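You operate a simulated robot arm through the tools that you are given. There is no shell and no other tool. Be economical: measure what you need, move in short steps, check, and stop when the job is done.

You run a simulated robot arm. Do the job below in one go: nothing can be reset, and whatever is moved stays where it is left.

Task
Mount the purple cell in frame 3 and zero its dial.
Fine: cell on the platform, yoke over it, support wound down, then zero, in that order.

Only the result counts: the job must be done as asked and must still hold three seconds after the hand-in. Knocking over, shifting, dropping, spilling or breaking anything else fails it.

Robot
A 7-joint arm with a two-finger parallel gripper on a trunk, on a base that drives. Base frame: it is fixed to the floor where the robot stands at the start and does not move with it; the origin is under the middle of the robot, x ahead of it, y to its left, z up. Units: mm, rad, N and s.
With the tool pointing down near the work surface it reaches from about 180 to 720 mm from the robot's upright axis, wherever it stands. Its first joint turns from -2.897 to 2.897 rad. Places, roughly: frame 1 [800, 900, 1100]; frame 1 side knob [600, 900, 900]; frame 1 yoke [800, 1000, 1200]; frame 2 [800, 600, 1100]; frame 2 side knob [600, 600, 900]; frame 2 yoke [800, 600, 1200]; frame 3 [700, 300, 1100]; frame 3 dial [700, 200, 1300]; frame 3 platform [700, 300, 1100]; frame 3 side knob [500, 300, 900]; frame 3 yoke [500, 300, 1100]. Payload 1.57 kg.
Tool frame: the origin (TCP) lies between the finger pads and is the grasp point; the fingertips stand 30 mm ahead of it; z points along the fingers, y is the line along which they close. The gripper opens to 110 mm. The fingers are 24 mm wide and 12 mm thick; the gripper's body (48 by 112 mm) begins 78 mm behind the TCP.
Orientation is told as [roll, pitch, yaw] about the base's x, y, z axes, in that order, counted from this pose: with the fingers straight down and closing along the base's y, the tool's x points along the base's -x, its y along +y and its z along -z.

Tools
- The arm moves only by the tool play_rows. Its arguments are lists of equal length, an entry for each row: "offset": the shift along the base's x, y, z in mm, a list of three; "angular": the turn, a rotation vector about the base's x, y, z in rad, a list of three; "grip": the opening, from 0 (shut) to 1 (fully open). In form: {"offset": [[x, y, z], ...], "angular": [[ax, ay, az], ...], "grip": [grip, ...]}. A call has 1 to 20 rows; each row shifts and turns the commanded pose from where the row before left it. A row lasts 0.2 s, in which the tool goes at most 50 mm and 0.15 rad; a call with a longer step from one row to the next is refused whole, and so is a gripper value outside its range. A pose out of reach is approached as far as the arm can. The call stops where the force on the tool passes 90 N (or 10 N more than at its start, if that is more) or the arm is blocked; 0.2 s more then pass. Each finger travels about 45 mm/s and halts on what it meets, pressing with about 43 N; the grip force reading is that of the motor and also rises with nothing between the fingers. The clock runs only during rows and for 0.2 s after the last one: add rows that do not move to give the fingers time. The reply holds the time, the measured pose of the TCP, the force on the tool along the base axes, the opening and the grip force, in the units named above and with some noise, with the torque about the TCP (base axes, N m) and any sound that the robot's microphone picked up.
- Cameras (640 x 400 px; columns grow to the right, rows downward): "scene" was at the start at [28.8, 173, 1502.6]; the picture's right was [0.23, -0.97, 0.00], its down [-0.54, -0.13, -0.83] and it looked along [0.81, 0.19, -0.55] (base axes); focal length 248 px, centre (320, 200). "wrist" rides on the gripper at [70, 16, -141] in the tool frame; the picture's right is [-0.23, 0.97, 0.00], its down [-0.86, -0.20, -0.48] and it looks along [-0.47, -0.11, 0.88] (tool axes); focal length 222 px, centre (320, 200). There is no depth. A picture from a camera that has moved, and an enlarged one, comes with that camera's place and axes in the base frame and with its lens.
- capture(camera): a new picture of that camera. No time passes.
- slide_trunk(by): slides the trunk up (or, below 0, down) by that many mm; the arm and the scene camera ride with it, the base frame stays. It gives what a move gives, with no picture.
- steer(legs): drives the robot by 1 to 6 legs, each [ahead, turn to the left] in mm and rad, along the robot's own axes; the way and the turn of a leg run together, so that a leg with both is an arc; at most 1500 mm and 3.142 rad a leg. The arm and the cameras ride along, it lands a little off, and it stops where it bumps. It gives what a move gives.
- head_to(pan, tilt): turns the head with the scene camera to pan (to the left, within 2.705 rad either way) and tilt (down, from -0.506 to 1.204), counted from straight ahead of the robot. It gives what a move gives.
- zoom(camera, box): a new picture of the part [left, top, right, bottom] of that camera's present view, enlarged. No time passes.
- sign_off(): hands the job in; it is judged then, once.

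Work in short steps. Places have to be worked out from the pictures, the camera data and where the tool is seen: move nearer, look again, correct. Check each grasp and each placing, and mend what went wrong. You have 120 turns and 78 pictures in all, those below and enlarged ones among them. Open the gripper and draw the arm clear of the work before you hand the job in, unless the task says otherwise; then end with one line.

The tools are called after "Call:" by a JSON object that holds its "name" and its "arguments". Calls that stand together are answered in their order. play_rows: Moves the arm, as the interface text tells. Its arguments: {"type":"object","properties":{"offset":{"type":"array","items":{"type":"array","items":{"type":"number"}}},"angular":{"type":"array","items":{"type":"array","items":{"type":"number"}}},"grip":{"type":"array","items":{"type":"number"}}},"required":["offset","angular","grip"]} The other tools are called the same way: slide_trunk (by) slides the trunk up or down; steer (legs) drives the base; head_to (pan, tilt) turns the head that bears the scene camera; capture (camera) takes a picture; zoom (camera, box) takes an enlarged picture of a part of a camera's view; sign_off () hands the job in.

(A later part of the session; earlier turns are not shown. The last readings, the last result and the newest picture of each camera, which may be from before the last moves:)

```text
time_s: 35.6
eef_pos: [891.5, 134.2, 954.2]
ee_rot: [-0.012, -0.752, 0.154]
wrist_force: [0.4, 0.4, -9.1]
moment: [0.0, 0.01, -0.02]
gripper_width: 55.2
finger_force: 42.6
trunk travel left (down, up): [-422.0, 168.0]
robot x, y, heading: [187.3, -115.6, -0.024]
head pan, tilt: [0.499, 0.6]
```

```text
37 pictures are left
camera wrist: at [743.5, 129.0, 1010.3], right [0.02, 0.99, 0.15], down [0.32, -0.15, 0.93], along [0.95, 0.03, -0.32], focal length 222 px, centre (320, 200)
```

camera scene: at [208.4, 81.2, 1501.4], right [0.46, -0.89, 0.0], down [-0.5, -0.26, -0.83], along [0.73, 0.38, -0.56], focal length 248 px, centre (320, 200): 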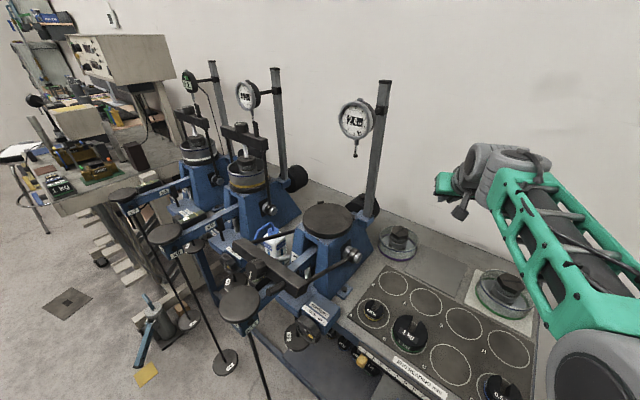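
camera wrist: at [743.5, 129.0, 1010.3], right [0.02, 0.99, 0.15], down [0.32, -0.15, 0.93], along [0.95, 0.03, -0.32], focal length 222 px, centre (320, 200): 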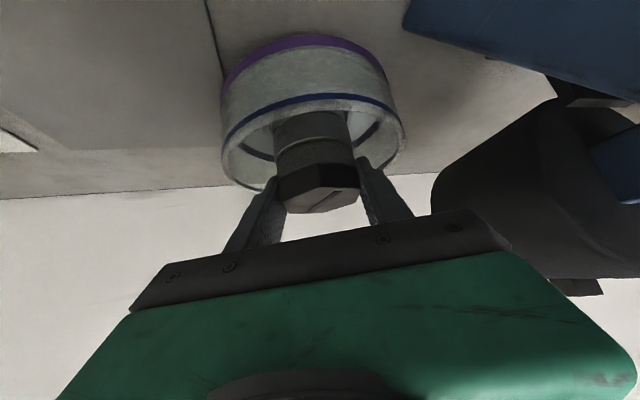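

Held well. I move right away from the frame, then up, then back in front.

Call:
{"name": "play_rows", "arguments": {"offset": [[0, -20, 10], [0, -35, 10], [0, -35, 20], [-5, -10, 42], [-10, 0, 42], [-20, 0, 42], [-20, 0, 42], [-30, 0, 30], [-40, 0, 0], [-40, 0, 0], [0, 0, 0]], "angular": [[0, 0, 0], [0, 0, 0], [0, 0, 0], [0, 0, 0], [0, 0, 0], [0, 0, 0], [0, 0, 0], [0, 0, 0], [0, 0, 0], [0, 0, 0], [0, 0, 0]], "grip": [0.1, 0.1, 0.1, 0.1, 0.1, 0.1, 0.1, 0.1, 0.1, 0.1, 0.1]}}

```text
time_s: 38.0
eef_pos: [727.0, 34.5, 1196.2]
ee_rot: [-0.01, -0.752, 0.153]
wrist_force: [-0.5, 0.8, -9.7]
moment: [0.0, 0.01, -0.01]
gripper_width: 55.2
finger_force: 43.5
trunk travel left (down, up): [-422.0, 168.0]
robot x, y, heading: [182.0, -115.7, -0.026]
head pan, tilt: [0.499, 0.6]
```

At (727, 35, 1196) with the load held. Next back to x≈595, with yaw turned to zero.

Call:
{"name": "play_rows", "arguments": {"offset": [[-40, 10, 0], [-45, 10, 0], [-45, 10, 0], [0, 40, 0], [0, 40, 0], [0, 0, 0]], "angular": [[0, 0, -0.05], [0, 0, -0.05], [0, 0, -0.05], [0, 0, 0], [0, 0, 0], [0, 0, 0]], "grip": [0.1, 0.1, 0.1, 0.1, 0.1, 0.1]}}

Call:
{"name": "capture", "arguments": {"camera": "scene"}}

```text
time_s: 39.4
eef_pos: [597.5, 144.0, 1193.6]
ee_rot: [-0.011, -0.751, 0.003]
wrist_force: [1.2, 0.4, -9.3]
moment: [0.02, -0.02, -0.02]
gripper_width: 55.3
finger_force: 42.6
trunk travel left (down, up): [-422.0, 168.0]
robot x, y, heading: [186.4, -113.7, -0.016]
head pan, tilt: [0.499, 0.6]
```

```text
36 pictures are left
camera scene: at [208.9, 82.0, 1501.3], right [0.46, -0.89, 0.0], down [-0.5, -0.26, -0.82], along [0.73, 0.38, -0.57], focal length 248 px, centre (320, 200)
```

scene: 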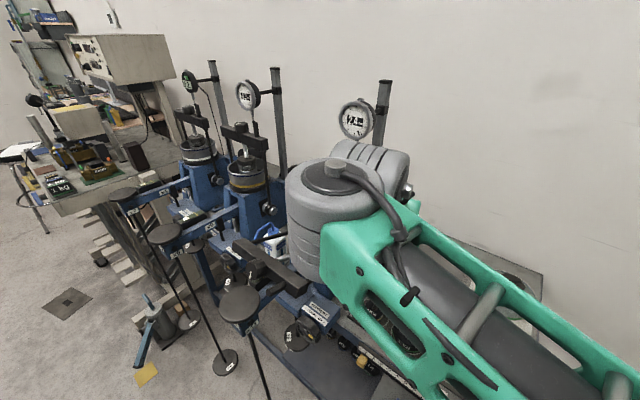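

Call:
{"name": "play_rows", "arguments": {"offset": [[0, 42, 0], [0, 42, 0], [0, 42, 0], [0, 40, 0], [0, 0, 0]], "angular": [[0, 0, 0], [0, 0, 0], [0, 0, 0], [0, 0, 0], [0, 0, 0]], "grip": [0.1, 0.1, 0.1, 0.1, 0.1]}}

Call:
{"name": "capture", "arguments": {"camera": "wrist"}}

Call:
{"name": "capture", "arguments": {"camera": "scene"}}

```text
time_s: 40.6
eef_pos: [597.3, 297.7, 1187.5]
ee_rot: [-0.015, -0.753, 0.006]
wrist_force: [0.3, 0.4, -9.4]
moment: [-0.01, 0.0, -0.05]
gripper_width: 55.0
finger_force: 43.1
out of reach, approached as far as the arm can: row 4
trunk travel left (down, up): [-422.0, 168.0]
robot x, y, heading: [183.4, -108.1, -0.023]
head pan, tilt: [0.499, 0.6]
```

```text
35 pictures are left
camera wrist: at [450.0, 315.4, 1242.7], right [0.17, 0.97, 0.14], down [0.3, -0.19, 0.94], along [0.94, -0.12, -0.32], focal length 222 px, centre (320, 200)
```

wrist: 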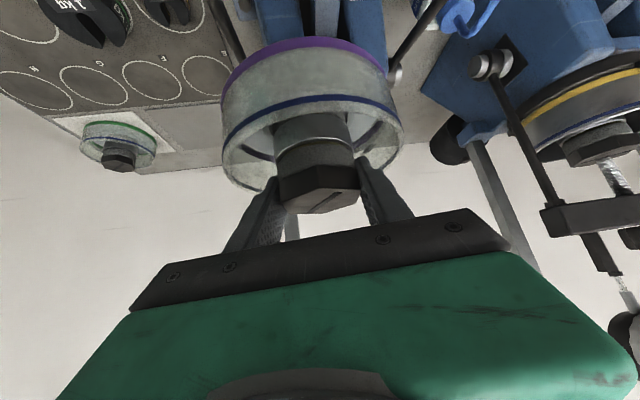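

```text
34 pictures are left
camera scene: at [209.2, 83.1, 1501.1], right [0.46, -0.89, 0.0], down [-0.5, -0.26, -0.82], along [0.73, 0.38, -0.57], focal length 248 px, centre (320, 200)
```

scene: 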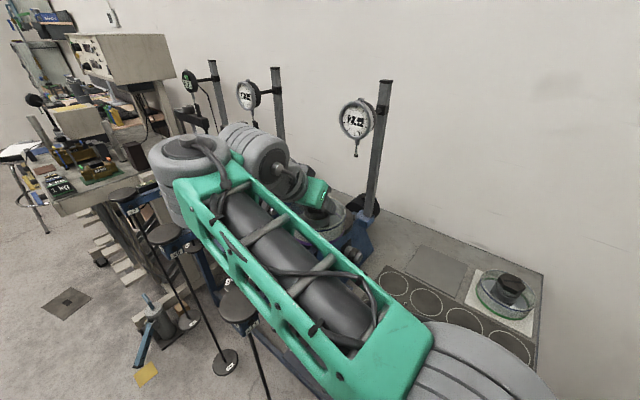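

The arm ran to its limit in y at this yaw. I turn the yaw to +0.35 so the hand lies more in the arm's plane, then approach the platform.

Call:
{"name": "play_rows", "arguments": {"offset": [[0, 0, 0], [0, 0, 0], [0, 0, 5], [10, 6, 2], [20, 6, 0], [0, 0, 0]], "angular": [[0, 0, 0.12], [0, 0, 0.12], [0, 0, 0.12], [0, 0, 0], [0, 0, 0], [0, 0, 0]], "grip": [0.1, 0.1, 0.1, 0.1, 0.1, 0.1]}}

Call:
{"name": "capture", "arguments": {"camera": "scene"}}

```text
time_s: 42.0
eef_pos: [626.5, 309.2, 1195.2]
ee_rot: [-0.013, -0.752, 0.364]
wrist_force: [0.4, -0.1, -9.7]
moment: [0.03, 0.02, 0.04]
gripper_width: 55.0
finger_force: 42.8
trunk travel left (down, up): [-422.0, 168.0]
robot x, y, heading: [184.5, -113.1, -0.018]
head pan, tilt: [0.499, 0.6]
```

```text
33 pictures are left
camera scene: at [209.1, 82.0, 1501.3], right [0.46, -0.89, 0.0], down [-0.5, -0.26, -0.82], along [0.73, 0.38, -0.57], focal length 248 px, centre (320, 200)
```

scene: 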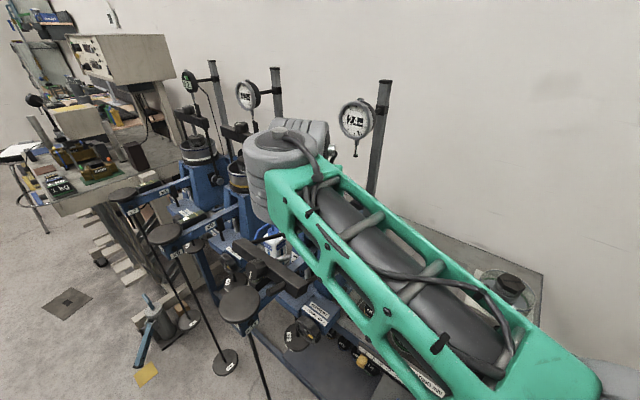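

The way to the platform is clear. I move forward over it at height and look again.

Call:
{"name": "play_rows", "arguments": {"offset": [[20, 0, -3], [20, 0, -5], [20, 0, -5], [14, 1, 0], [0, 0, 0]], "angular": [[0, 0, 0], [0, 0, 0], [0, 0, 0], [0, 0, 0], [0, 0, 0]], "grip": [0.1, 0.1, 0.1, 0.1, 0.1]}}

Call:
{"name": "capture", "arguments": {"camera": "scene"}}

Call:
{"name": "capture", "arguments": {"camera": "wrist"}}

```text
time_s: 43.2
eef_pos: [700.4, 310.1, 1181.2]
ee_rot: [-0.011, -0.75, 0.363]
wrist_force: [0.4, 0.3, -9.4]
moment: [0.02, 0.02, 0.01]
gripper_width: 55.0
finger_force: 42.8
trunk travel left (down, up): [-422.0, 168.0]
robot x, y, heading: [185.5, -116.3, -0.021]
head pan, tilt: [0.499, 0.6]
```

```text
32 pictures are left
camera scene: at [209.2, 82.1, 1501.3], right [0.46, -0.89, 0.0], down [-0.5, -0.26, -0.82], along [0.73, 0.38, -0.57], focal length 248 px, centre (320, 200)
```

scene: 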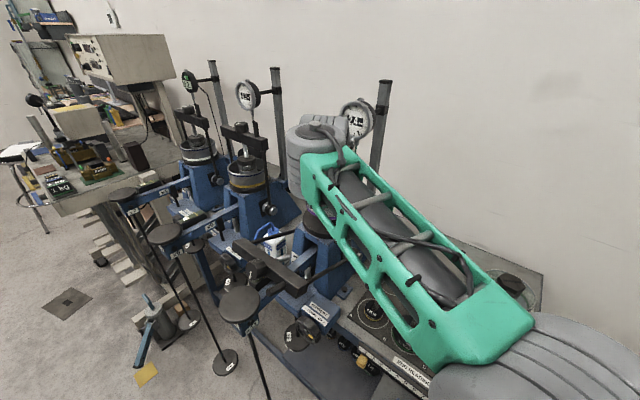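

```text
31 pictures are left
camera wrist: at [556.6, 273.9, 1237.1], right [-0.18, 0.97, 0.15], down [0.35, -0.08, 0.94], along [0.92, 0.22, -0.32], focal length 222 px, centre (320, 200)
```

wrist: 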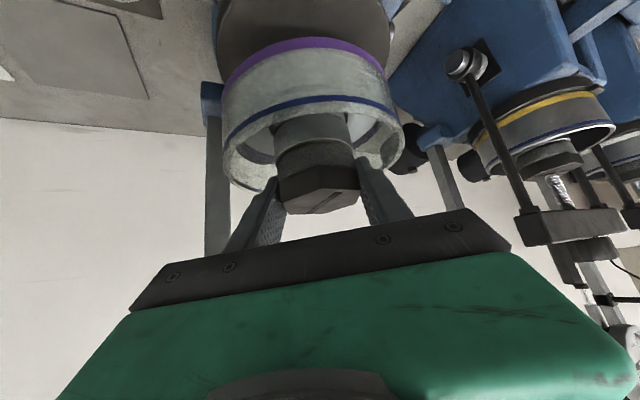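

Call:
{"name": "zoom", "arguments": {"camera": "wrist", "box": [180, 0, 440, 200]}}

```text
2.00 times, centred on (310, 100) of wrist
camera zoom: at [556.6, 273.9, 1237.1], right [-0.18, 0.97, 0.15], down [0.35, -0.08, 0.94], along [0.92, 0.22, -0.32], focal length 444 px, centre (340, 400)
```

zoom: 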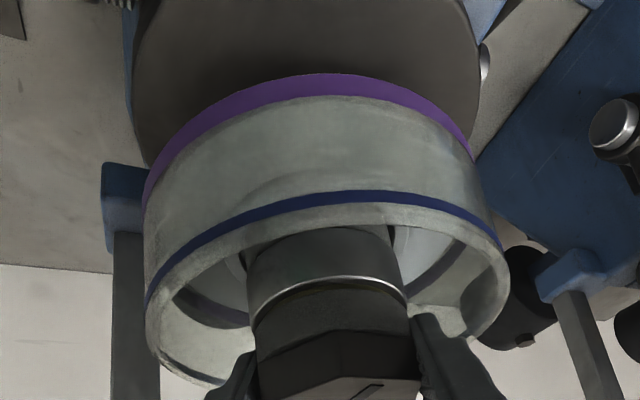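

The disc centre appears about 4 mm further +y than the cell. I correct and lower to about 10 mm above the platform.

Call:
{"name": "play_rows", "arguments": {"offset": [[1, 3, -15], [1, 1, -15], [0, 0, -9], [0, 0, 0]], "angular": [[0, 0, 0], [0, 0, 0], [0, 0, 0], [0, 0, 0]], "grip": [0.1, 0.1, 0.1, 0.1]}}

Call:
{"name": "zoom", "arguments": {"camera": "wrist", "box": [180, 0, 440, 200]}}

```text
time_s: 44.2
eef_pos: [700.1, 312.0, 1149.2]
ee_rot: [-0.005, -0.763, 0.357]
wrist_force: [-4.2, -2.6, 20.1]
moment: [1.46, -0.8, 0.09]
gripper_width: 55.0
finger_force: 43.4
trunk travel left (down, up): [-422.0, 168.0]
robot x, y, heading: [182.5, -112.6, -0.02]
head pan, tilt: [0.499, 0.6]
```

```text
2.00 times, centred on (310, 100) of wrist
camera zoom: at [556.5, 276.5, 1203.5], right [-0.19, 0.97, 0.15], down [0.34, -0.09, 0.94], along [0.92, 0.23, -0.31], focal length 444 px, centre (340, 400)
```

zoom: 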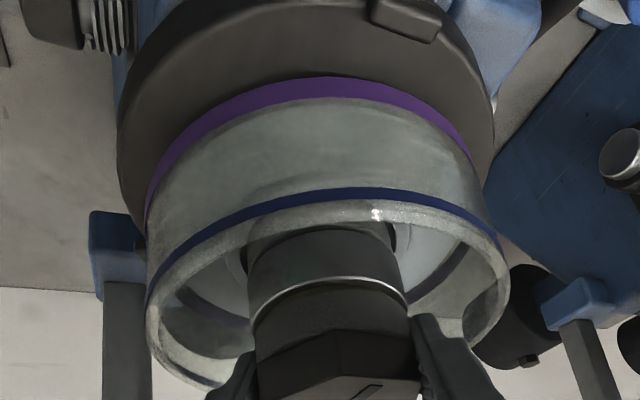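

The cell's far-left edge sits on the 48° locating tab, with about a 10 mm gap at the front tab; the real disc is a bit nearer. I lift, shift back by (-5, -2) and lower again.

Call:
{"name": "play_rows", "arguments": {"offset": [[0, 0, 17], [-5, -2, 0], [0, 0, -8], [0, 0, 0]], "angular": [[0, 0, 0], [0, 0, 0], [0, 0, 0], [0, 0, 0]], "grip": [0.1, 0.1, 0.1, 0.1]}}

Call:
{"name": "zoom", "arguments": {"camera": "wrist", "box": [180, 0, 440, 200]}}

```text
time_s: 45.2
eef_pos: [696.9, 309.5, 1149.3]
ee_rot: [-0.014, -0.748, 0.364]
wrist_force: [-1.5, 0.1, -9.5]
moment: [0.01, 0.01, 0.0]
gripper_width: 55.4
finger_force: 42.8
trunk travel left (down, up): [-422.0, 168.0]
robot x, y, heading: [185.7, -114.7, -0.016]
head pan, tilt: [0.499, 0.6]
```

```text
2.00 times, centred on (310, 100) of wrist
camera zoom: at [553.8, 275.4, 1205.6], right [-0.18, 0.97, 0.15], down [0.35, -0.07, 0.93], along [0.92, 0.22, -0.32], focal length 444 px, centre (340, 400)
```

zoom: 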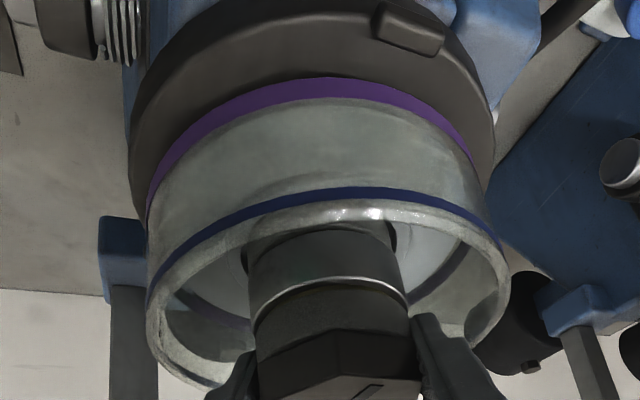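

No contact now at the same height, and the sides look balanced. I keep lowering slowly.

Call:
{"name": "play_rows", "arguments": {"offset": [[0, 0, -3], [0, 0, -3], [0, 0, 0]], "angular": [[0, 0, 0], [0, 0, 0], [0, 0, 0]], "grip": [0.1, 0.1, 0.1]}}

```text
time_s: 46.0
eef_pos: [696.4, 311.8, 1148.9]
ee_rot: [-0.004, -0.76, 0.359]
wrist_force: [0.5, 1.3, 8.1]
moment: [0.67, -0.8, -0.3]
gripper_width: 55.2
finger_force: 43.1
trunk travel left (down, up): [-422.0, 168.0]
robot x, y, heading: [184.8, -116.7, -0.024]
head pan, tilt: [0.499, 0.6]
```

Still touching the same far tab. I lift a bit and shift another (-4, -4).

Call:
{"name": "play_rows", "arguments": {"offset": [[0, 0, 9], [-4, -4, 0], [0, 0, -5], [0, 0, -4], [0, 0, -2], [0, 0, 0]], "angular": [[0, 0, 0], [0, 0, 0], [0, 0, 0], [0, 0, 0], [0, 0, 0], [0, 0, 0]], "grip": [0.1, 0.1, 0.1, 0.1, 0.1, 0.1]}}

Call:
{"name": "zoom", "arguments": {"camera": "wrist", "box": [180, 0, 440, 200]}}

```text
time_s: 47.4
eef_pos: [691.5, 308.5, 1147.5]
ee_rot: [-0.007, -0.759, 0.363]
wrist_force: [-7.2, 17.2, 17.0]
moment: [0.32, 1.4, 0.27]
gripper_width: 55.2
finger_force: 43.2
trunk travel left (down, up): [-422.0, 168.0]
robot x, y, heading: [182.6, -114.4, -0.017]
head pan, tilt: [0.499, 0.6]
```

```text
2.00 times, centred on (310, 100) of wrist
camera zoom: at [547.8, 272.9, 1201.7], right [-0.19, 0.97, 0.15], down [0.34, -0.08, 0.94], along [0.92, 0.23, -0.32], focal length 444 px, centre (340, 400)
```

zoom: 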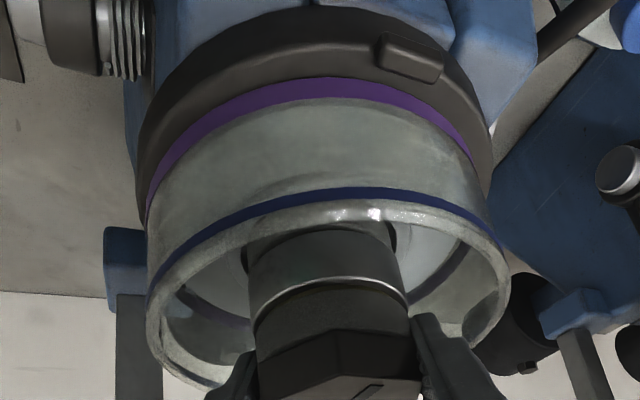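

Call:
{"name": "zoom", "arguments": {"camera": "scene", "box": [265, 170, 385, 250]}}

```text
5.00 times, centred on (325, 210) of scene
camera zoom: at [206.0, 83.1, 1501.5], right [0.46, -0.89, 0.0], down [-0.5, -0.26, -0.83], along [0.73, 0.38, -0.56], focal length 1242 px, centre (295, 150)
```

zoom: 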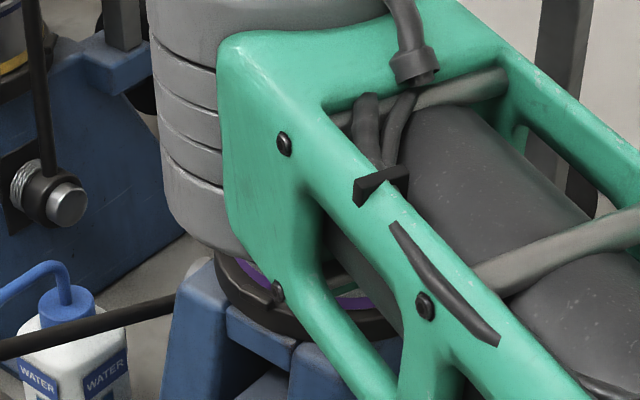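

The evidence suggests the ring is catching on the tab tops: first the far-left tab, now the front and right ones. The fit should be in between, around (694, 310); I lift and read the free pose first.

Call:
{"name": "play_rows", "arguments": {"offset": [[0, 0, 8], [0, 0, 4], [0, 0, 0], [0, 0, 0]], "angular": [[0, 0, 0], [0, 0, 0], [0, 0, 0], [0, 0, 0]], "grip": [0.1, 0.1, 0.1, 0.1]}}

```text
time_s: 48.4
eef_pos: [693.1, 307.1, 1153.3]
ee_rot: [-0.011, -0.751, 0.365]
wrist_force: [-0.4, -1.1, -8.7]
moment: [0.0, 0.01, 0.03]
gripper_width: 55.5
finger_force: 42.9
trunk travel left (down, up): [-422.0, 168.0]
robot x, y, heading: [181.6, -112.1, -0.024]
head pan, tilt: [0.499, 0.6]
```

Call:
{"name": "play_rows", "arguments": {"offset": [[2, 2.5, 0], [0, 0, -4], [0, 0, -4], [0, 0, -2], [0, 0, 0]], "angular": [[0, 0, 0], [0, 0, 0], [0, 0, 0], [0, 0, 0], [0, 0, 0]], "grip": [0.1, 0.1, 0.1, 0.1, 0.1]}}

```text
time_s: 49.6
eef_pos: [694.1, 309.0, 1149.1]
ee_rot: [-0.006, -0.761, 0.36]
wrist_force: [4.5, -0.2, 19.0]
moment: [-1.68, -1.02, 0.15]
gripper_width: 55.5
finger_force: 42.6
trunk travel left (down, up): [-422.0, 168.0]
robot x, y, heading: [184.3, -116.1, -0.026]
head pan, tilt: [0.499, 0.6]
```

The tab at the right now catches. Before searching further I check how a cell sits against the tabs in frame 2.

Call:
{"name": "zoom", "arguments": {"camera": "scene", "box": [215, 145, 285, 200]}}

Call:
{"name": "zoom", "arguments": {"camera": "wrist", "box": [190, 0, 430, 120]}}

```text
7.27 times, centred on (250, 172) of scene
camera zoom: at [207.7, 80.6, 1501.9], right [0.46, -0.89, 0.0], down [-0.5, -0.26, -0.83], along [0.73, 0.38, -0.56], focal length 1806 px, centre (829, 400)
```

zoom: 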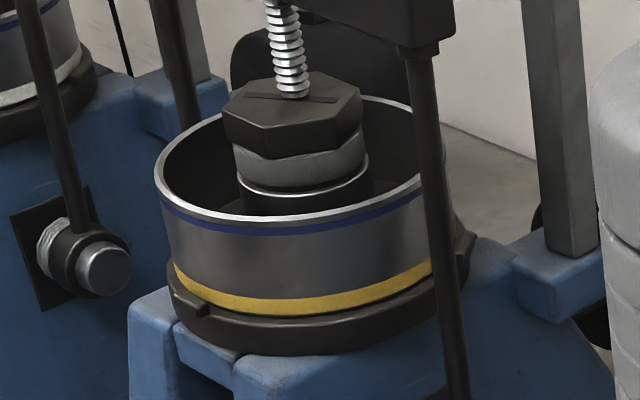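

```text
2.67 times, centred on (310, 60) of wrist
camera zoom: at [550.5, 274.1, 1203.8], right [-0.19, 0.97, 0.15], down [0.34, -0.08, 0.94], along [0.92, 0.23, -0.31], focal length 592 px, centre (347, 573)
```

zoom: 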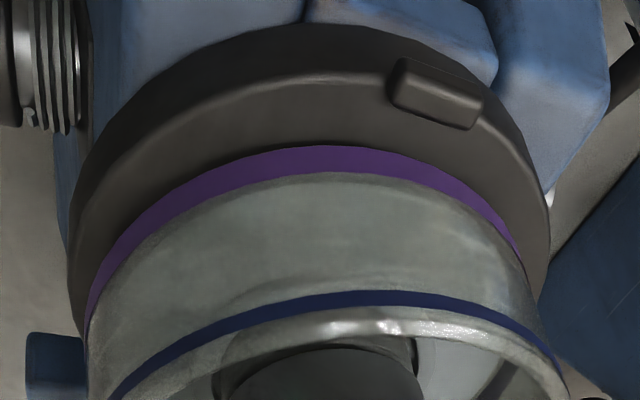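

The tabs stand about 6 mm above the disc and the ring sits just inside them. From the tab seen in the wrist view I place the disc centre at about (691.5, 313.5); I lift, shift by (-3, +3.5) and try again.

Call:
{"name": "play_rows", "arguments": {"offset": [[0, 0, 10], [-3, 3.5, 0], [0, 0, -4], [0, 0, -4], [0, 0, -2], [0, 0, 0]], "angular": [[0, 0, 0], [0, 0, 0], [0, 0, 0], [0, 0, 0], [0, 0, 0], [0, 0, 0]], "grip": [0.1, 0.1, 0.1, 0.1, 0.1, 0.1]}}

```text
time_s: 51.0
eef_pos: [690.4, 314.9, 1146.5]
ee_rot: [-0.009, -0.754, 0.365]
wrist_force: [-2.4, 0.1, 1.2]
moment: [-0.23, 0.72, -0.09]
gripper_width: 55.1
finger_force: 42.9
trunk travel left (down, up): [-422.0, 168.0]
robot x, y, heading: [183.2, -111.7, -0.02]
head pan, tilt: [0.499, 0.6]
```

Call:
{"name": "play_rows", "arguments": {"offset": [[0, 0, -2], [0, 0, -2], [0, 0, 0]], "angular": [[0, 0, 0], [0, 0, 0], [0, 0, 0]], "grip": [0.1, 0.1, 0.1]}}

Call:
{"name": "zoom", "arguments": {"camera": "wrist", "box": [190, 0, 430, 120]}}

```text
time_s: 51.8
eef_pos: [691.5, 312.7, 1144.7]
ee_rot: [-0.003, -0.759, 0.358]
wrist_force: [5.6, 6.1, 22.2]
moment: [0.61, 1.25, -0.45]
gripper_width: 55.5
finger_force: 42.4
trunk travel left (down, up): [-422.0, 168.0]
robot x, y, heading: [182.4, -117.3, -0.023]
head pan, tilt: [0.499, 0.6]
```

```text
2.67 times, centred on (310, 60) of wrist
camera zoom: at [548.4, 277.7, 1199.4], right [-0.18, 0.97, 0.15], down [0.34, -0.08, 0.94], along [0.92, 0.22, -0.32], focal length 592 px, centre (347, 573)
```

zoom: 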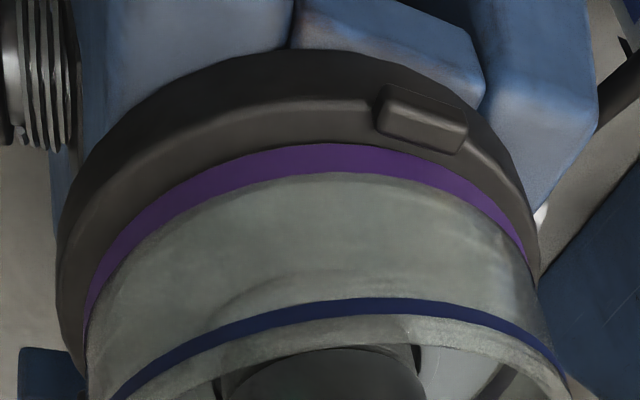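

Now it is 4–5 mm deeper than the tab tops, with the front tab right next to the ring: seated. I relax the push and open the fingers slightly.

Call:
{"name": "play_rows", "arguments": {"offset": [[0, 0, 4], [0, 0, 0], [0, 0, 0], [0, 0, 0], [0, 0, 0]], "angular": [[0, 0, 0], [0, 0, 0], [0, 0, 0], [0, 0, 0], [0, 0, 0]], "grip": [0.1, 0.45, 0.63, 0.65, 0.65]}}

Call:
{"name": "zoom", "arguments": {"camera": "wrist", "box": [190, 0, 430, 240]}}

```text
time_s: 53.0
eef_pos: [690.6, 314.2, 1144.0]
ee_rot: [-0.013, -0.752, 0.365]
wrist_force: [0.4, 0.1, -0.7]
moment: [0.01, 0.0, -0.02]
gripper_width: 71.4
finger_force: 0.1
trunk travel left (down, up): [-422.0, 168.0]
robot x, y, heading: [184.3, -113.4, -0.018]
head pan, tilt: [0.499, 0.6]
```

```text
1.67 times, centred on (310, 120) of wrist
camera zoom: at [547.5, 278.5, 1200.0], right [-0.18, 0.97, 0.15], down [0.35, -0.08, 0.94], along [0.92, 0.22, -0.32], focal length 370 px, centre (337, 333)
```

zoom: 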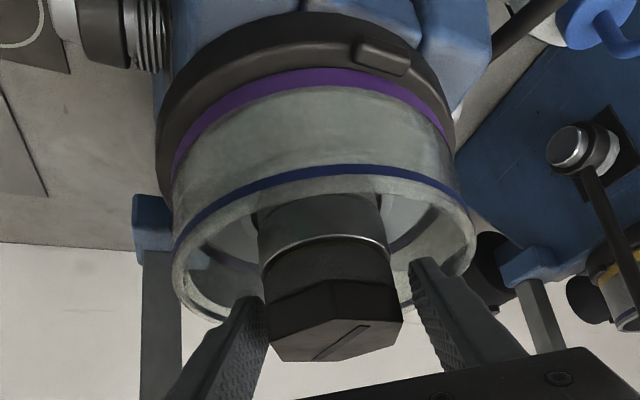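

The cell sits flat within the tabs. I centre the fingers and withdraw along the tool axis.

Call:
{"name": "play_rows", "arguments": {"offset": [[1, -4, 0], [-6, -2, 7], [-25, -10, 29], [-25, -10, 29], [-25, -10, 29], [-30, -20, 20], [-40, -20, 0], [0, 0, 0]], "angular": [[0, 0, 0], [0, 0, 0], [0, 0, 0], [0, 0, 0], [0, 0, 0], [0, 0, 0], [0, 0, 0], [0, 0, 0]], "grip": [0.66, 0.66, 0.66, 0.66, 0.66, 0.66, 0.66, 0.66]}}

Call:
{"name": "capture", "arguments": {"camera": "wrist"}}

```text
time_s: 54.8
eef_pos: [542.5, 237.6, 1257.7]
ee_rot: [-0.012, -0.752, 0.365]
wrist_force: [0.3, 0.1, 0.5]
moment: [0.04, 0.04, 0.0]
gripper_width: 72.6
finger_force: 0.1
trunk travel left (down, up): [-422.0, 168.0]
robot x, y, heading: [185.7, -112.1, -0.022]
head pan, tilt: [0.499, 0.6]
```

```text
21 pictures are left
camera wrist: at [398.6, 202.6, 1313.6], right [-0.18, 0.97, 0.15], down [0.35, -0.08, 0.94], along [0.92, 0.22, -0.32], focal length 222 px, centre (320, 200)
```

wrist: 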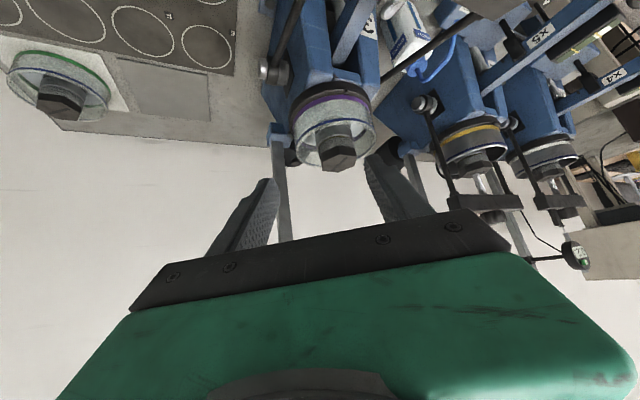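

The cell is mounted. Now the yoke: I move the arm aside to measure the crossbar well.

Call:
{"name": "play_rows", "arguments": {"offset": [[-20, -40, 0], [-10, -45, 0], [0, -45, 0], [0, -45, 0], [0, -45, 0], [0, -45, 0], [0, -45, 0], [0, 0, 0]], "angular": [[0, 0, 0], [0, 0, 0], [0, 0, 0], [0, 0, 0], [0, 0, 0], [0, 0, 0], [0, 0, 0], [0, 0, 0]], "grip": [0.66, 0.66, 0.66, 0.66, 0.66, 0.66, 0.66, 0.66]}}

Call:
{"name": "head_to", "arguments": {"pan": 0.65, "tilt": 0.75}}

Call:
{"name": "capture", "arguments": {"camera": "scene"}}

```text
time_s: 56.6
eef_pos: [485.0, -28.2, 1289.1]
ee_rot: [0.005, -0.807, 0.542]
wrist_force: [-1.4, -1.7, 0.6]
moment: [0.06, -0.03, -0.02]
gripper_width: 72.9
finger_force: 0.0
out of reach, approached as far as the arm can: row 7
trunk travel left (down, up): [-422.0, 168.0]
robot x, y, heading: [190.6, -109.4, -0.02]
head pan, tilt: [0.499, 0.6]
stopped in row 8: the arm was blocked; the commanded pose is now the measured one
```

```text
time_s: 57.3
eef_pos: [485.8, -26.0, 1290.2]
ee_rot: [0.004, -0.805, 0.54]
wrist_force: [-0.3, 0.8, -0.8]
moment: [0.0, 0.0, 0.03]
gripper_width: 72.5
finger_force: 0.0
trunk travel left (down, up): [-422.0, 168.0]
robot x, y, heading: [184.9, -111.4, -0.016]
head pan, tilt: [0.649, 0.75]
```

```text
20 pictures are left
camera scene: at [196.8, 89.4, 1488.0], right [0.59, -0.81, 0.0], down [-0.55, -0.4, -0.73], along [0.59, 0.43, -0.68], focal length 248 px, centre (320, 200)
```

scene: 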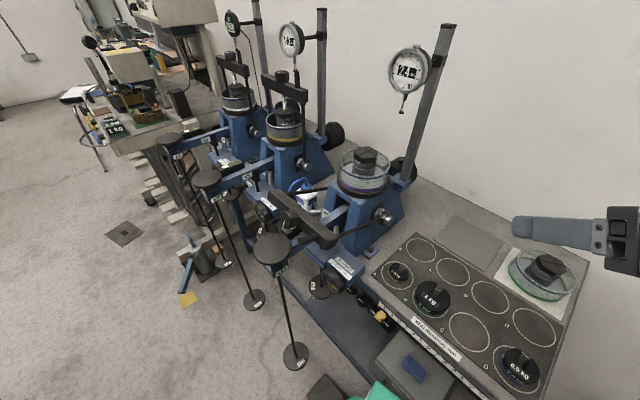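

Call:
{"name": "zoom", "arguments": {"camera": "scene", "box": [240, 165, 400, 265]}}

```text
4.00 times, centred on (320, 215) of scene
camera zoom: at [196.8, 89.4, 1488.0], right [0.59, -0.81, 0.0], down [-0.55, -0.4, -0.73], along [0.59, 0.43, -0.68], focal length 993 px, centre (320, 140)
```

zoom: 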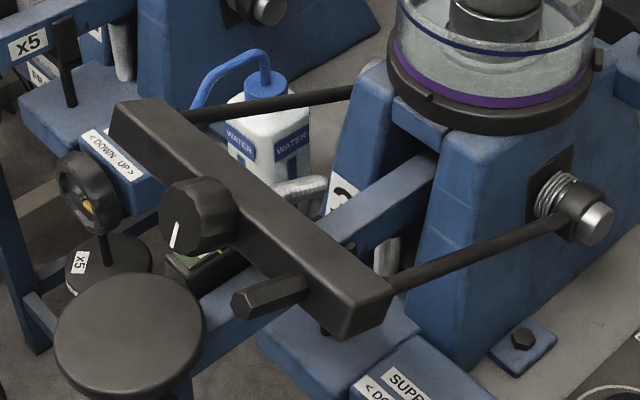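

The yoke bar is clear in this view. I move left over the front of the frame and roll the hand 90° about its axis so the fingers can straddle the bar.

Call:
{"name": "play_rows", "arguments": {"offset": [[0, 40, 0], [0, 45, 0], [-5, 45, 0], [-5, 45, 0], [-5, 45, 0], [0, 0, 0]], "angular": [[0, 0, 0], [0, 0, 0], [0, 0, 0], [0, 0, 0], [0, 0, 0], [0, 0, 0]], "grip": [0.7, 0.7, 0.7, 0.7, 0.7, 0.7]}}

```text
time_s: 57.9
eef_pos: [445.5, 102.3, 1315.9]
ee_rot: [0.251, -0.835, 0.469]
wrist_force: [-0.9, -0.6, 0.3]
moment: [0.04, 0.03, -0.01]
gripper_width: 77.1
finger_force: 0.0
trunk travel left (down, up): [-422.0, 168.0]
robot x, y, heading: [182.2, -110.6, -0.021]
head pan, tilt: [0.649, 0.75]
stopped in row 3: the arm was blocked; the commanded pose is now the measured one
```

The arm ran into a limit close to the body. I move it forward and down to freer space.

Call:
{"name": "play_rows", "arguments": {"offset": [[25, 10, -20], [30, 10, -25], [30, 10, -25], [20, 10, -20], [0, 0, 0]], "angular": [[-0.08, 0, 0], [-0.08, 0, 0], [-0.08, 0, 0], [0, 0, 0], [0, 0, 0]], "grip": [0.7, 0.7, 0.7, 0.7, 0.7]}}

```text
time_s: 58.4
eef_pos: [429.6, 157.1, 1290.8]
ee_rot: [0.113, -0.794, 0.768]
wrist_force: [-1.1, -1.0, 0.1]
moment: [0.05, -0.02, 0.01]
gripper_width: 76.9
finger_force: 0.2
trunk travel left (down, up): [-422.0, 168.0]
robot x, y, heading: [186.0, -113.7, -0.021]
head pan, tilt: [0.649, 0.75]
stopped in row 2: the arm was blocked; the commanded pose is now the measured one
```

Call:
{"name": "capture", "arguments": {"camera": "scene"}}

```text
18 pictures are left
camera scene: at [195.5, 87.7, 1486.7], right [0.59, -0.81, 0.0], down [-0.55, -0.4, -0.73], along [0.59, 0.43, -0.68], focal length 248 px, centre (320, 200)
```

scene: 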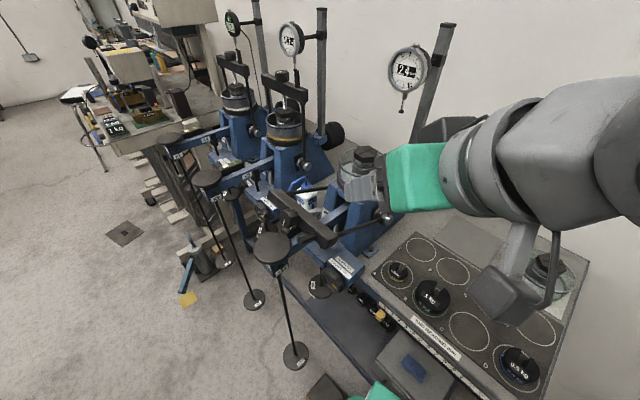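

The wrist is folded back against the head. I tilt the tool toward vertical, which swings the wrist forward, and lower it.

Call:
{"name": "play_rows", "arguments": {"offset": [[15, 0, 0], [15, 0, -10], [10, 0, -20], [10, 0, -20], [0, 0, 0]], "angular": [[-0.1, 0.1, 0], [-0.1, 0.1, 0], [-0.1, 0.1, 0], [-0.1, 0.1, 0], [0, 0, 0]], "grip": [0.7, 0.7, 0.7, 0.7, 0.7]}}

```text
time_s: 59.6
eef_pos: [483.3, 159.4, 1186.0]
ee_rot: [0.099, -0.224, 0.768]
wrist_force: [-1.3, 0.1, 0.2]
moment: [0.03, -0.03, -0.01]
gripper_width: 77.1
finger_force: 0.0
out of reach, approached as far as the arm can: row 3, 4
trunk travel left (down, up): [-422.0, 168.0]
robot x, y, heading: [181.1, -114.7, -0.021]
head pan, tilt: [0.649, 0.75]
```

Free again. I raise the trunk so that the yoke and dial heights lie lower relative to the shoulder and head.

Call:
{"name": "slide_trunk", "arguments": {"by": 160}}

Call:
{"name": "play_rows", "arguments": {"offset": [[0, 10, -40], [0, 10, -40], [0, 10, -40], [0, 0, 0]], "angular": [[0, 0, 0.1], [0, 0, 0.1], [0, 0, 0.1], [0, 0, 0]], "grip": [0.7, 0.7, 0.7, 0.7]}}

```text
time_s: 61.4
eef_pos: [485.6, 160.6, 1344.6]
ee_rot: [0.103, -0.22, 0.768]
wrist_force: [-0.9, -0.1, -0.4]
moment: [0.0, 0.01, -0.01]
gripper_width: 76.9
finger_force: 0.1
trunk travel left (down, up): [-582.0, 8.0]
robot x, y, heading: [185.0, -112.5, -0.018]
head pan, tilt: [0.649, 0.75]
```

```text
time_s: 62.4
eef_pos: [483.7, 190.0, 1225.4]
ee_rot: [0.1, -0.224, 1.069]
wrist_force: [0.3, -0.5, -0.6]
moment: [-0.01, -0.01, -0.01]
gripper_width: 77.0
finger_force: 0.1
trunk travel left (down, up): [-582.0, 8.0]
robot x, y, heading: [185.7, -114.1, -0.019]
head pan, tilt: [0.649, 0.75]
```

Now I reorient: yaw to 90° and lean back about 0.7 rad, with the fingers closing in the fore-aft plane, while moving over the front-left of the yoke.

Call:
{"name": "play_rows", "arguments": {"offset": [[0, 20, 0], [0, 20, 0], [0, 20, 0], [0, 20, 0], [0, 20, 0], [-8, 6, 0], [-8, 6, 0], [-8, 6, 0], [-8, 6, 0], [-8, 6, 0], [0, 0, 0], [0, 0, 0]], "angular": [[-0.045, 0, 0.1], [-0.045, 0, 0.1], [-0.045, 0, 0.1], [-0.045, 0, 0.1], [-0.045, 0, 0.1], [0, -0.133, 0], [0, -0.133, 0], [0, -0.133, 0], [0, -0.133, 0], [0, -0.133, 0], [0, -0.133, 0], [0, 0, 0]], "grip": [0.7, 0.7, 0.7, 0.7, 0.7, 0.7, 0.7, 0.7, 0.7, 0.7, 0.7, 0.7]}}

Call:
{"name": "capture", "arguments": {"camera": "wrist"}}

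```text
time_s: 65.0
eef_pos: [460.9, 330.3, 1224.6]
ee_rot: [-0.617, -0.016, 1.588]
wrist_force: [-0.3, 0.1, -0.9]
moment: [-0.02, 0.04, 0.0]
gripper_width: 76.9
finger_force: 0.0
out of reach, approached as far as the arm can: row 6, 7
trunk travel left (down, up): [-582.0, 8.0]
robot x, y, heading: [184.3, -113.5, -0.02]
head pan, tilt: [0.649, 0.75]
```

```text
17 pictures are left
camera wrist: at [368.2, 257.6, 1329.7], right [-0.8, 0.22, -0.56], down [-0.13, 0.85, 0.52], along [0.59, 0.49, -0.65], focal length 222 px, centre (320, 200)
```

wrist: 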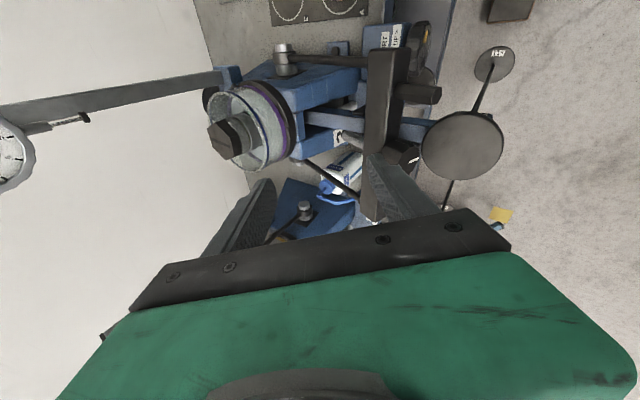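

Call:
{"name": "zoom", "arguments": {"camera": "wrist", "box": [250, 20, 470, 240]}}

```text
1.82 times, centred on (360, 130) of wrist
camera zoom: at [368.2, 257.6, 1329.7], right [-0.8, 0.22, -0.56], down [-0.13, 0.85, 0.52], along [0.59, 0.49, -0.65], focal length 404 px, centre (247, 327)
```

zoom: 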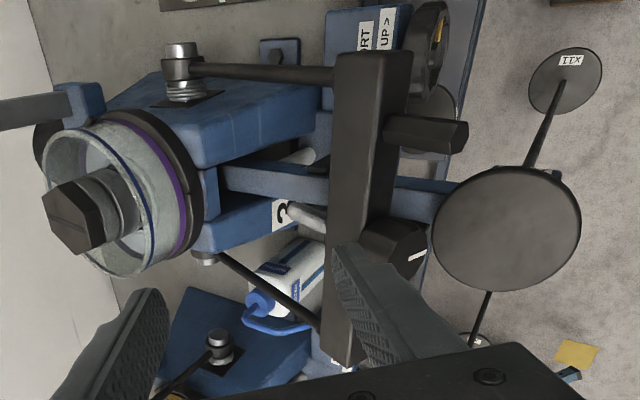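

From the two views frame 3 is yawed about -0.17: the bar centre is near (477, 349, 1082), the pivot axis at z≈987, swing radius about 237. I move to a start point in line with the bar's left part, matching the yaw.

Call:
{"name": "play_rows", "arguments": {"offset": [[-12, 21, -5], [-12, 21, -5], [-12, 21, -10], [-13, 22, -10], [0, 0, 0]], "angular": [[0, 0, -0.05], [0, 0, -0.05], [0, 0, -0.05], [0, 0, -0.03], [0, 0, 0]], "grip": [0.75, 0.75, 0.75, 0.75, 0.75]}}

Call:
{"name": "capture", "arguments": {"camera": "wrist"}}

```text
time_s: 66.2
eef_pos: [422.9, 379.0, 1187.7]
ee_rot: [-0.615, -0.016, 1.419]
wrist_force: [0.2, 0.3, 0.0]
moment: [-0.01, -0.04, 0.01]
gripper_width: 82.5
finger_force: 0.1
out of reach, approached as far as the arm can: row 3, 4
trunk travel left (down, up): [-582.0, 8.0]
robot x, y, heading: [182.7, -111.8, -0.016]
head pan, tilt: [0.649, 0.75]
```

```text
15 pictures are left
camera wrist: at [319.0, 323.6, 1293.8], right [-0.75, 0.35, -0.56], down [0.02, 0.85, 0.52], along [0.66, 0.38, -0.65], focal length 222 px, centre (320, 200)
```

wrist: 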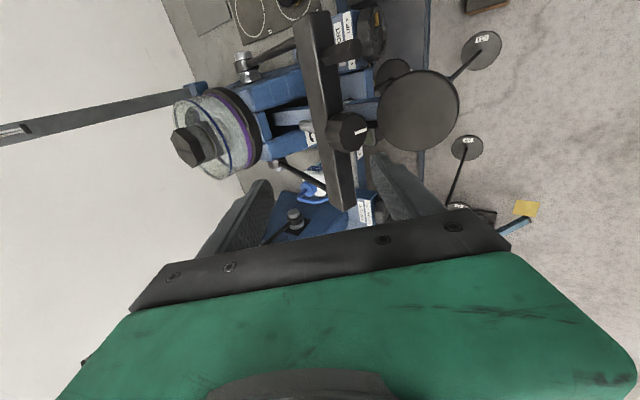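

The bar lies neatly between the two fingers' lines. I advance down toward it in two stages.

Call:
{"name": "play_rows", "arguments": {"offset": [[14, 6, -22], [14, 6, -22], [12, 4, -20], [0, 0, 0]], "angular": [[0, 0, 0], [0, 0, 0], [0, 0, 0], [0, 0, 0]], "grip": [0.75, 0.75, 0.75, 0.75]}}

Call:
{"name": "capture", "arguments": {"camera": "wrist"}}

```text
time_s: 67.2
eef_pos: [460.6, 395.9, 1121.9]
ee_rot: [-0.615, -0.017, 1.411]
wrist_force: [0.0, 0.6, -0.2]
moment: [-0.02, -0.02, 0.0]
gripper_width: 82.5
finger_force: 0.1
trunk travel left (down, up): [-582.0, 8.0]
robot x, y, heading: [184.4, -112.5, -0.019]
head pan, tilt: [0.649, 0.75]
```

```text
14 pictures are left
camera wrist: at [356.4, 341.1, 1227.4], right [-0.75, 0.36, -0.56], down [0.02, 0.85, 0.52], along [0.66, 0.37, -0.65], focal length 222 px, centre (320, 200)
```

wrist: 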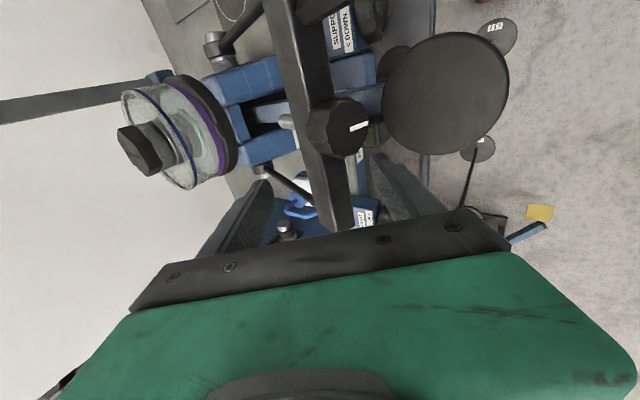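

Straddling well; I go the remaining way with a slight left shift to stay off the knob.

Call:
{"name": "play_rows", "arguments": {"offset": [[6, 4, -12], [8, 2, -12], [8, 1, -12], [0, 0, 0]], "angular": [[0, 0, 0], [0, 0, 0], [0, 0, 0], [0, 0, 0]], "grip": [0.75, 0.75, 0.75, 0.75]}}

```text
time_s: 68.2
eef_pos: [483.8, 403.0, 1086.7]
ee_rot: [-0.614, -0.015, 1.408]
wrist_force: [0.5, 0.1, -0.7]
moment: [0.0, -0.01, -0.01]
gripper_width: 82.3
finger_force: 0.1
trunk travel left (down, up): [-582.0, 8.0]
robot x, y, heading: [184.4, -111.2, -0.02]
head pan, tilt: [0.649, 0.75]
```

No contact yet. I narrow the fingers to a loose cage and begin lifting the yoke along its arc in small rows.

Call:
{"name": "play_rows", "arguments": {"offset": [[0, 0, 0], [0, 0, 0], [6, -1, 7], [5.3, -1, 10], [5.3, -1, 10], [5.3, -1, 10], [6.4, -1, 9], [6.4, -1, 9], [6.4, -1, 9], [0, 0, 0]], "angular": [[0, 0, 0], [0, 0, 0], [0, 0, 0], [0, 0, 0], [0, 0, 0], [0, 0, 0], [0, 0, 0], [0, 0, 0], [0, 0, 0], [0, 0, 0]], "grip": [0.5, 0.5, 0.5, 0.5, 0.5, 0.5, 0.5, 0.5, 0.5, 0.5]}}

Call:
{"name": "capture", "arguments": {"camera": "wrist"}}

```text
time_s: 70.4
eef_pos: [524.2, 396.7, 1152.0]
ee_rot: [-0.616, -0.016, 1.409]
wrist_force: [-3.2, 2.0, -0.7]
moment: [0.01, 0.03, -0.07]
gripper_width: 57.9
finger_force: 0.7
trunk travel left (down, up): [-582.0, 8.0]
robot x, y, heading: [182.7, -110.0, -0.024]
head pan, tilt: [0.649, 0.75]
```

```text
13 pictures are left
camera wrist: at [420.5, 341.6, 1256.6], right [-0.75, 0.36, -0.56], down [0.03, 0.85, 0.52], along [0.66, 0.37, -0.65], focal length 222 px, centre (320, 200)
```

wrist: 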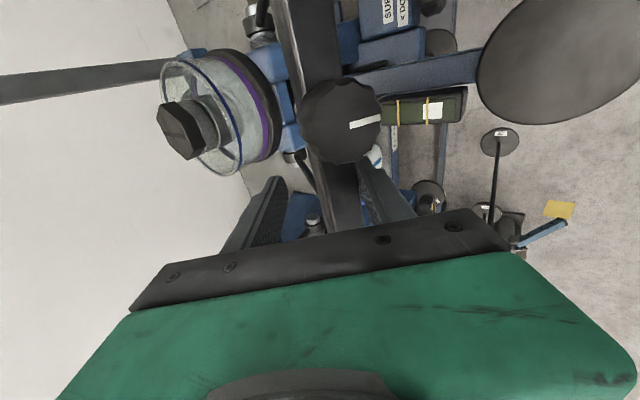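

The yoke follows with little force. I continue along the arc.

Call:
{"name": "play_rows", "arguments": {"offset": [[11.3, -1.9, 12], [11.4, -1.9, 12], [12.8, -2.1, 10.3], [12.8, -2.2, 10.2], [14, -2.3, 8.3], [14.1, -2.4, 8.2], [15.3, -2.5, 6], [15.3, -2.6, 6], [0, 0, 0]], "angular": [[0, 0, 0], [0, 0, 0], [0, 0, 0], [0, 0, 0], [0, 0, 0], [0, 0, 0], [0, 0, 0], [0, 0, 0], [0, 0, 0]], "grip": [0.5, 0.5, 0.5, 0.5, 0.5, 0.5, 0.5, 0.5, 0.5]}}

Call:
{"name": "capture", "arguments": {"camera": "wrist"}}

```text
time_s: 72.4
eef_pos: [627.9, 366.8, 1215.2]
ee_rot: [-0.618, -0.015, 1.408]
wrist_force: [-1.1, 0.5, -1.1]
moment: [0.05, 0.04, -0.02]
gripper_width: 56.4
finger_force: 0.8
out of reach, approached as far as the arm can: row 6, 8
trunk travel left (down, up): [-582.0, 8.0]
robot x, y, heading: [183.6, -111.2, -0.016]
head pan, tilt: [0.649, 0.75]
```

```text
12 pictures are left
camera wrist: at [524.4, 313.2, 1320.9], right [-0.75, 0.36, -0.56], down [0.03, 0.85, 0.52], along [0.66, 0.37, -0.65], focal length 222 px, centre (320, 200)
```

wrist: 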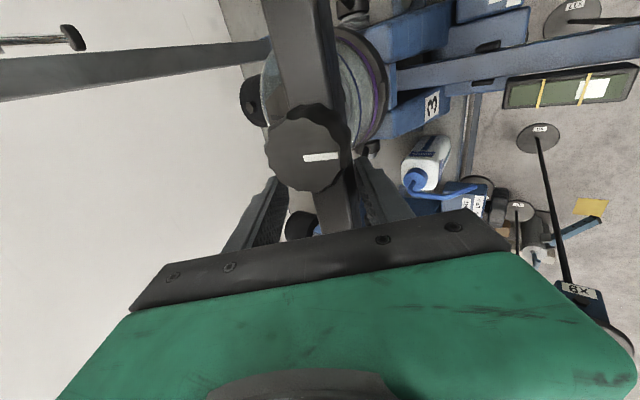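

Call:
{"name": "play_rows", "arguments": {"offset": [[12, 0, 3], [12, -1, 3], [12, -2, 2], [12, -2, 1], [0, 0, 0]], "angular": [[0, 0, 0.03], [0, 0, 0.03], [0, 0, 0.03], [0, 0, 0.03], [0, 0, 0]], "grip": [0.5, 0.5, 0.5, 0.5, 0.5]}}

```text
time_s: 73.6
eef_pos: [677.2, 363.1, 1224.3]
ee_rot: [-0.615, -0.015, 1.528]
wrist_force: [-2.0, -0.6, 0.4]
moment: [-0.02, 0.01, -0.05]
gripper_width: 56.8
finger_force: 0.4
trunk travel left (down, up): [-582.0, 8.0]
robot x, y, heading: [187.1, -111.8, -0.023]
head pan, tilt: [0.649, 0.75]
```

Nearly upright now (about 82°). I continue in small steps watching the force.

Call:
{"name": "play_rows", "arguments": {"offset": [[8, -1, 0.5], [8, -1, 0], [6, -1, 0], [0, 0, 0]], "angular": [[0, 0, 0.02], [0, 0, 0.02], [0, 0, 0], [0, 0, 0]], "grip": [0.5, 0.5, 0.5, 0.5]}}

Call:
{"name": "capture", "arguments": {"camera": "scene"}}

```text
time_s: 74.6
eef_pos: [700.0, 360.5, 1224.0]
ee_rot: [-0.614, -0.013, 1.569]
wrist_force: [-1.3, 0.7, -1.8]
moment: [0.01, -0.02, -0.04]
gripper_width: 56.7
finger_force: 1.0
trunk travel left (down, up): [-582.0, 8.0]
robot x, y, heading: [182.8, -110.9, -0.022]
head pan, tilt: [0.649, 0.75]
```

```text
11 pictures are left
camera scene: at [196.8, 89.9, 1648.5], right [0.59, -0.81, 0.0], down [-0.55, -0.4, -0.73], along [0.59, 0.43, -0.68], focal length 248 px, centre (320, 200)
```

scene: 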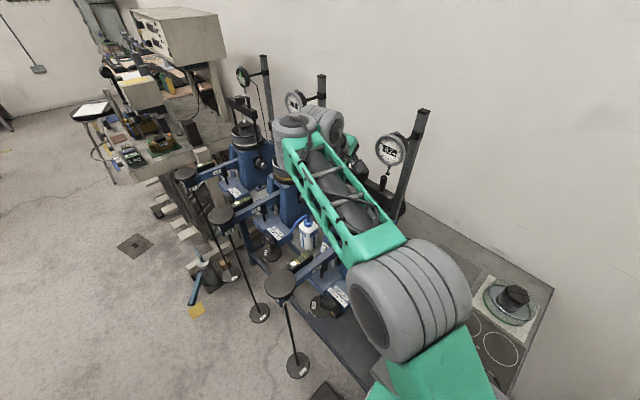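

Post and plunger now appear to meet; I zoom on the dial to read it.

Call:
{"name": "zoom", "arguments": {"camera": "scene", "box": [350, 110, 450, 210]}}

```text
4.00 times, centred on (400, 160) of scene
camera zoom: at [196.8, 89.9, 1648.5], right [0.59, -0.81, 0.0], down [-0.55, -0.4, -0.73], along [0.59, 0.43, -0.68], focal length 993 px, centre (0, 360)
```

zoom: 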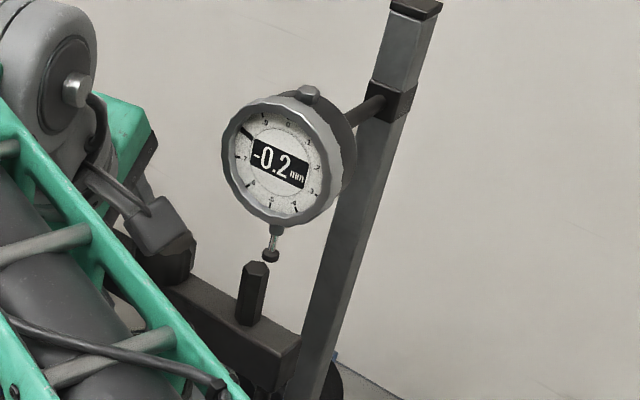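

The dial now reads -0.2; the post top seems about 12 mm short of being right under the plunger. I push a little further, watching for a stop.

Call:
{"name": "play_rows", "arguments": {"offset": [[4, -0.7, 0], [4, -0.7, 0], [0, 0, 0]], "angular": [[0, 0, 0], [0, 0, 0], [0, 0, 0]], "grip": [0.5, 0.5, 0.5]}}

Call:
{"name": "zoom", "arguments": {"camera": "scene", "box": [350, 110, 450, 210]}}

```text
time_s: 75.4
eef_pos: [707.8, 359.8, 1223.1]
ee_rot: [-0.617, -0.014, 1.569]
wrist_force: [-1.6, -0.1, -0.9]
moment: [0.0, -0.01, -0.04]
gripper_width: 56.3
finger_force: 1.0
trunk travel left (down, up): [-582.0, 8.0]
robot x, y, heading: [185.1, -109.7, -0.014]
head pan, tilt: [0.649, 0.75]
```

```text
4.00 times, centred on (400, 160) of scene
camera zoom: at [196.7, 89.9, 1648.5], right [0.59, -0.81, 0.0], down [-0.55, -0.4, -0.73], along [0.59, 0.43, -0.68], focal length 993 px, centre (0, 360)
```

zoom: 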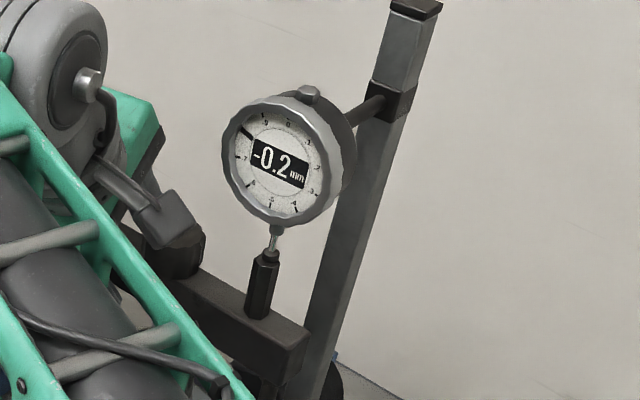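

The post is now under the plunger. A small further nudge tests whether the yoke is at its stop.

Call:
{"name": "play_rows", "arguments": {"offset": [[2, -0.3, 0], [2, -0.3, 0], [0, 0, 0]], "angular": [[0, 0, 0], [0, 0, 0], [0, 0, 0]], "grip": [0.5, 0.5, 0.5]}}

```text
time_s: 76.2
eef_pos: [711.6, 358.4, 1224.4]
ee_rot: [-0.614, -0.014, 1.569]
wrist_force: [-1.6, 1.0, -0.3]
moment: [0.01, -0.01, -0.07]
gripper_width: 56.7
finger_force: 1.2
trunk travel left (down, up): [-582.0, 8.0]
robot x, y, heading: [186.3, -113.9, -0.015]
head pan, tilt: [0.649, 0.75]
```

No hard stop felt. I ease the front finger off the bar and withdraw along the tool axis, then inspect the yoke.

Call:
{"name": "play_rows", "arguments": {"offset": [[-5, 0, -3], [0, 0, 0], [-11.5, 0, 16.4], [-17, 0, 24.5], [-17, 0, 24.5], [-23, 0, 32.8], [-23, 0, 20], [0, 0, 0]], "angular": [[0, 0, 0], [0, 0, 0], [0, 0, 0], [0, 0, 0], [0, 0, 0], [0, 0, 0], [0, 0, 0], [0, 0, 0]], "grip": [0.5, 0.55, 0.55, 0.55, 0.55, 0.55, 0.55, 0.55]}}

Call:
{"name": "capture", "arguments": {"camera": "wrist"}}

```text
time_s: 78.0
eef_pos: [611.8, 333.8, 1303.8]
ee_rot: [-0.616, -0.015, 1.569]
wrist_force: [0.0, 0.3, 0.3]
moment: [-0.01, 0.02, 0.04]
gripper_width: 60.6
finger_force: 0.1
out of reach, approached as far as the arm can: row 5, 6, 7
trunk travel left (down, up): [-582.0, 8.0]
robot x, y, heading: [185.0, -113.0, -0.02]
head pan, tilt: [0.649, 0.75]
```

```text
8 pictures are left
camera wrist: at [518.6, 262.7, 1408.8], right [-0.8, 0.24, -0.56], down [-0.11, 0.85, 0.52], along [0.6, 0.48, -0.65], focal length 222 px, centre (320, 200)
```

wrist: 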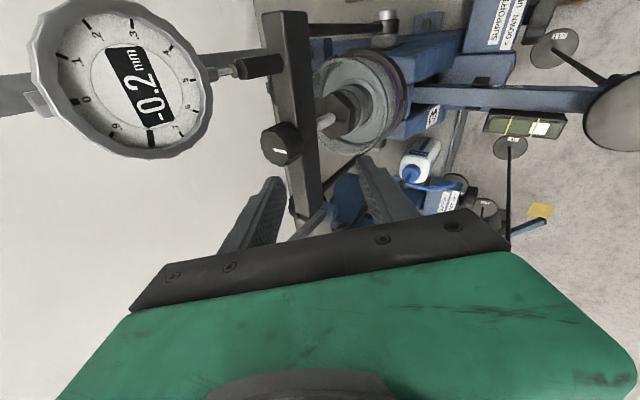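

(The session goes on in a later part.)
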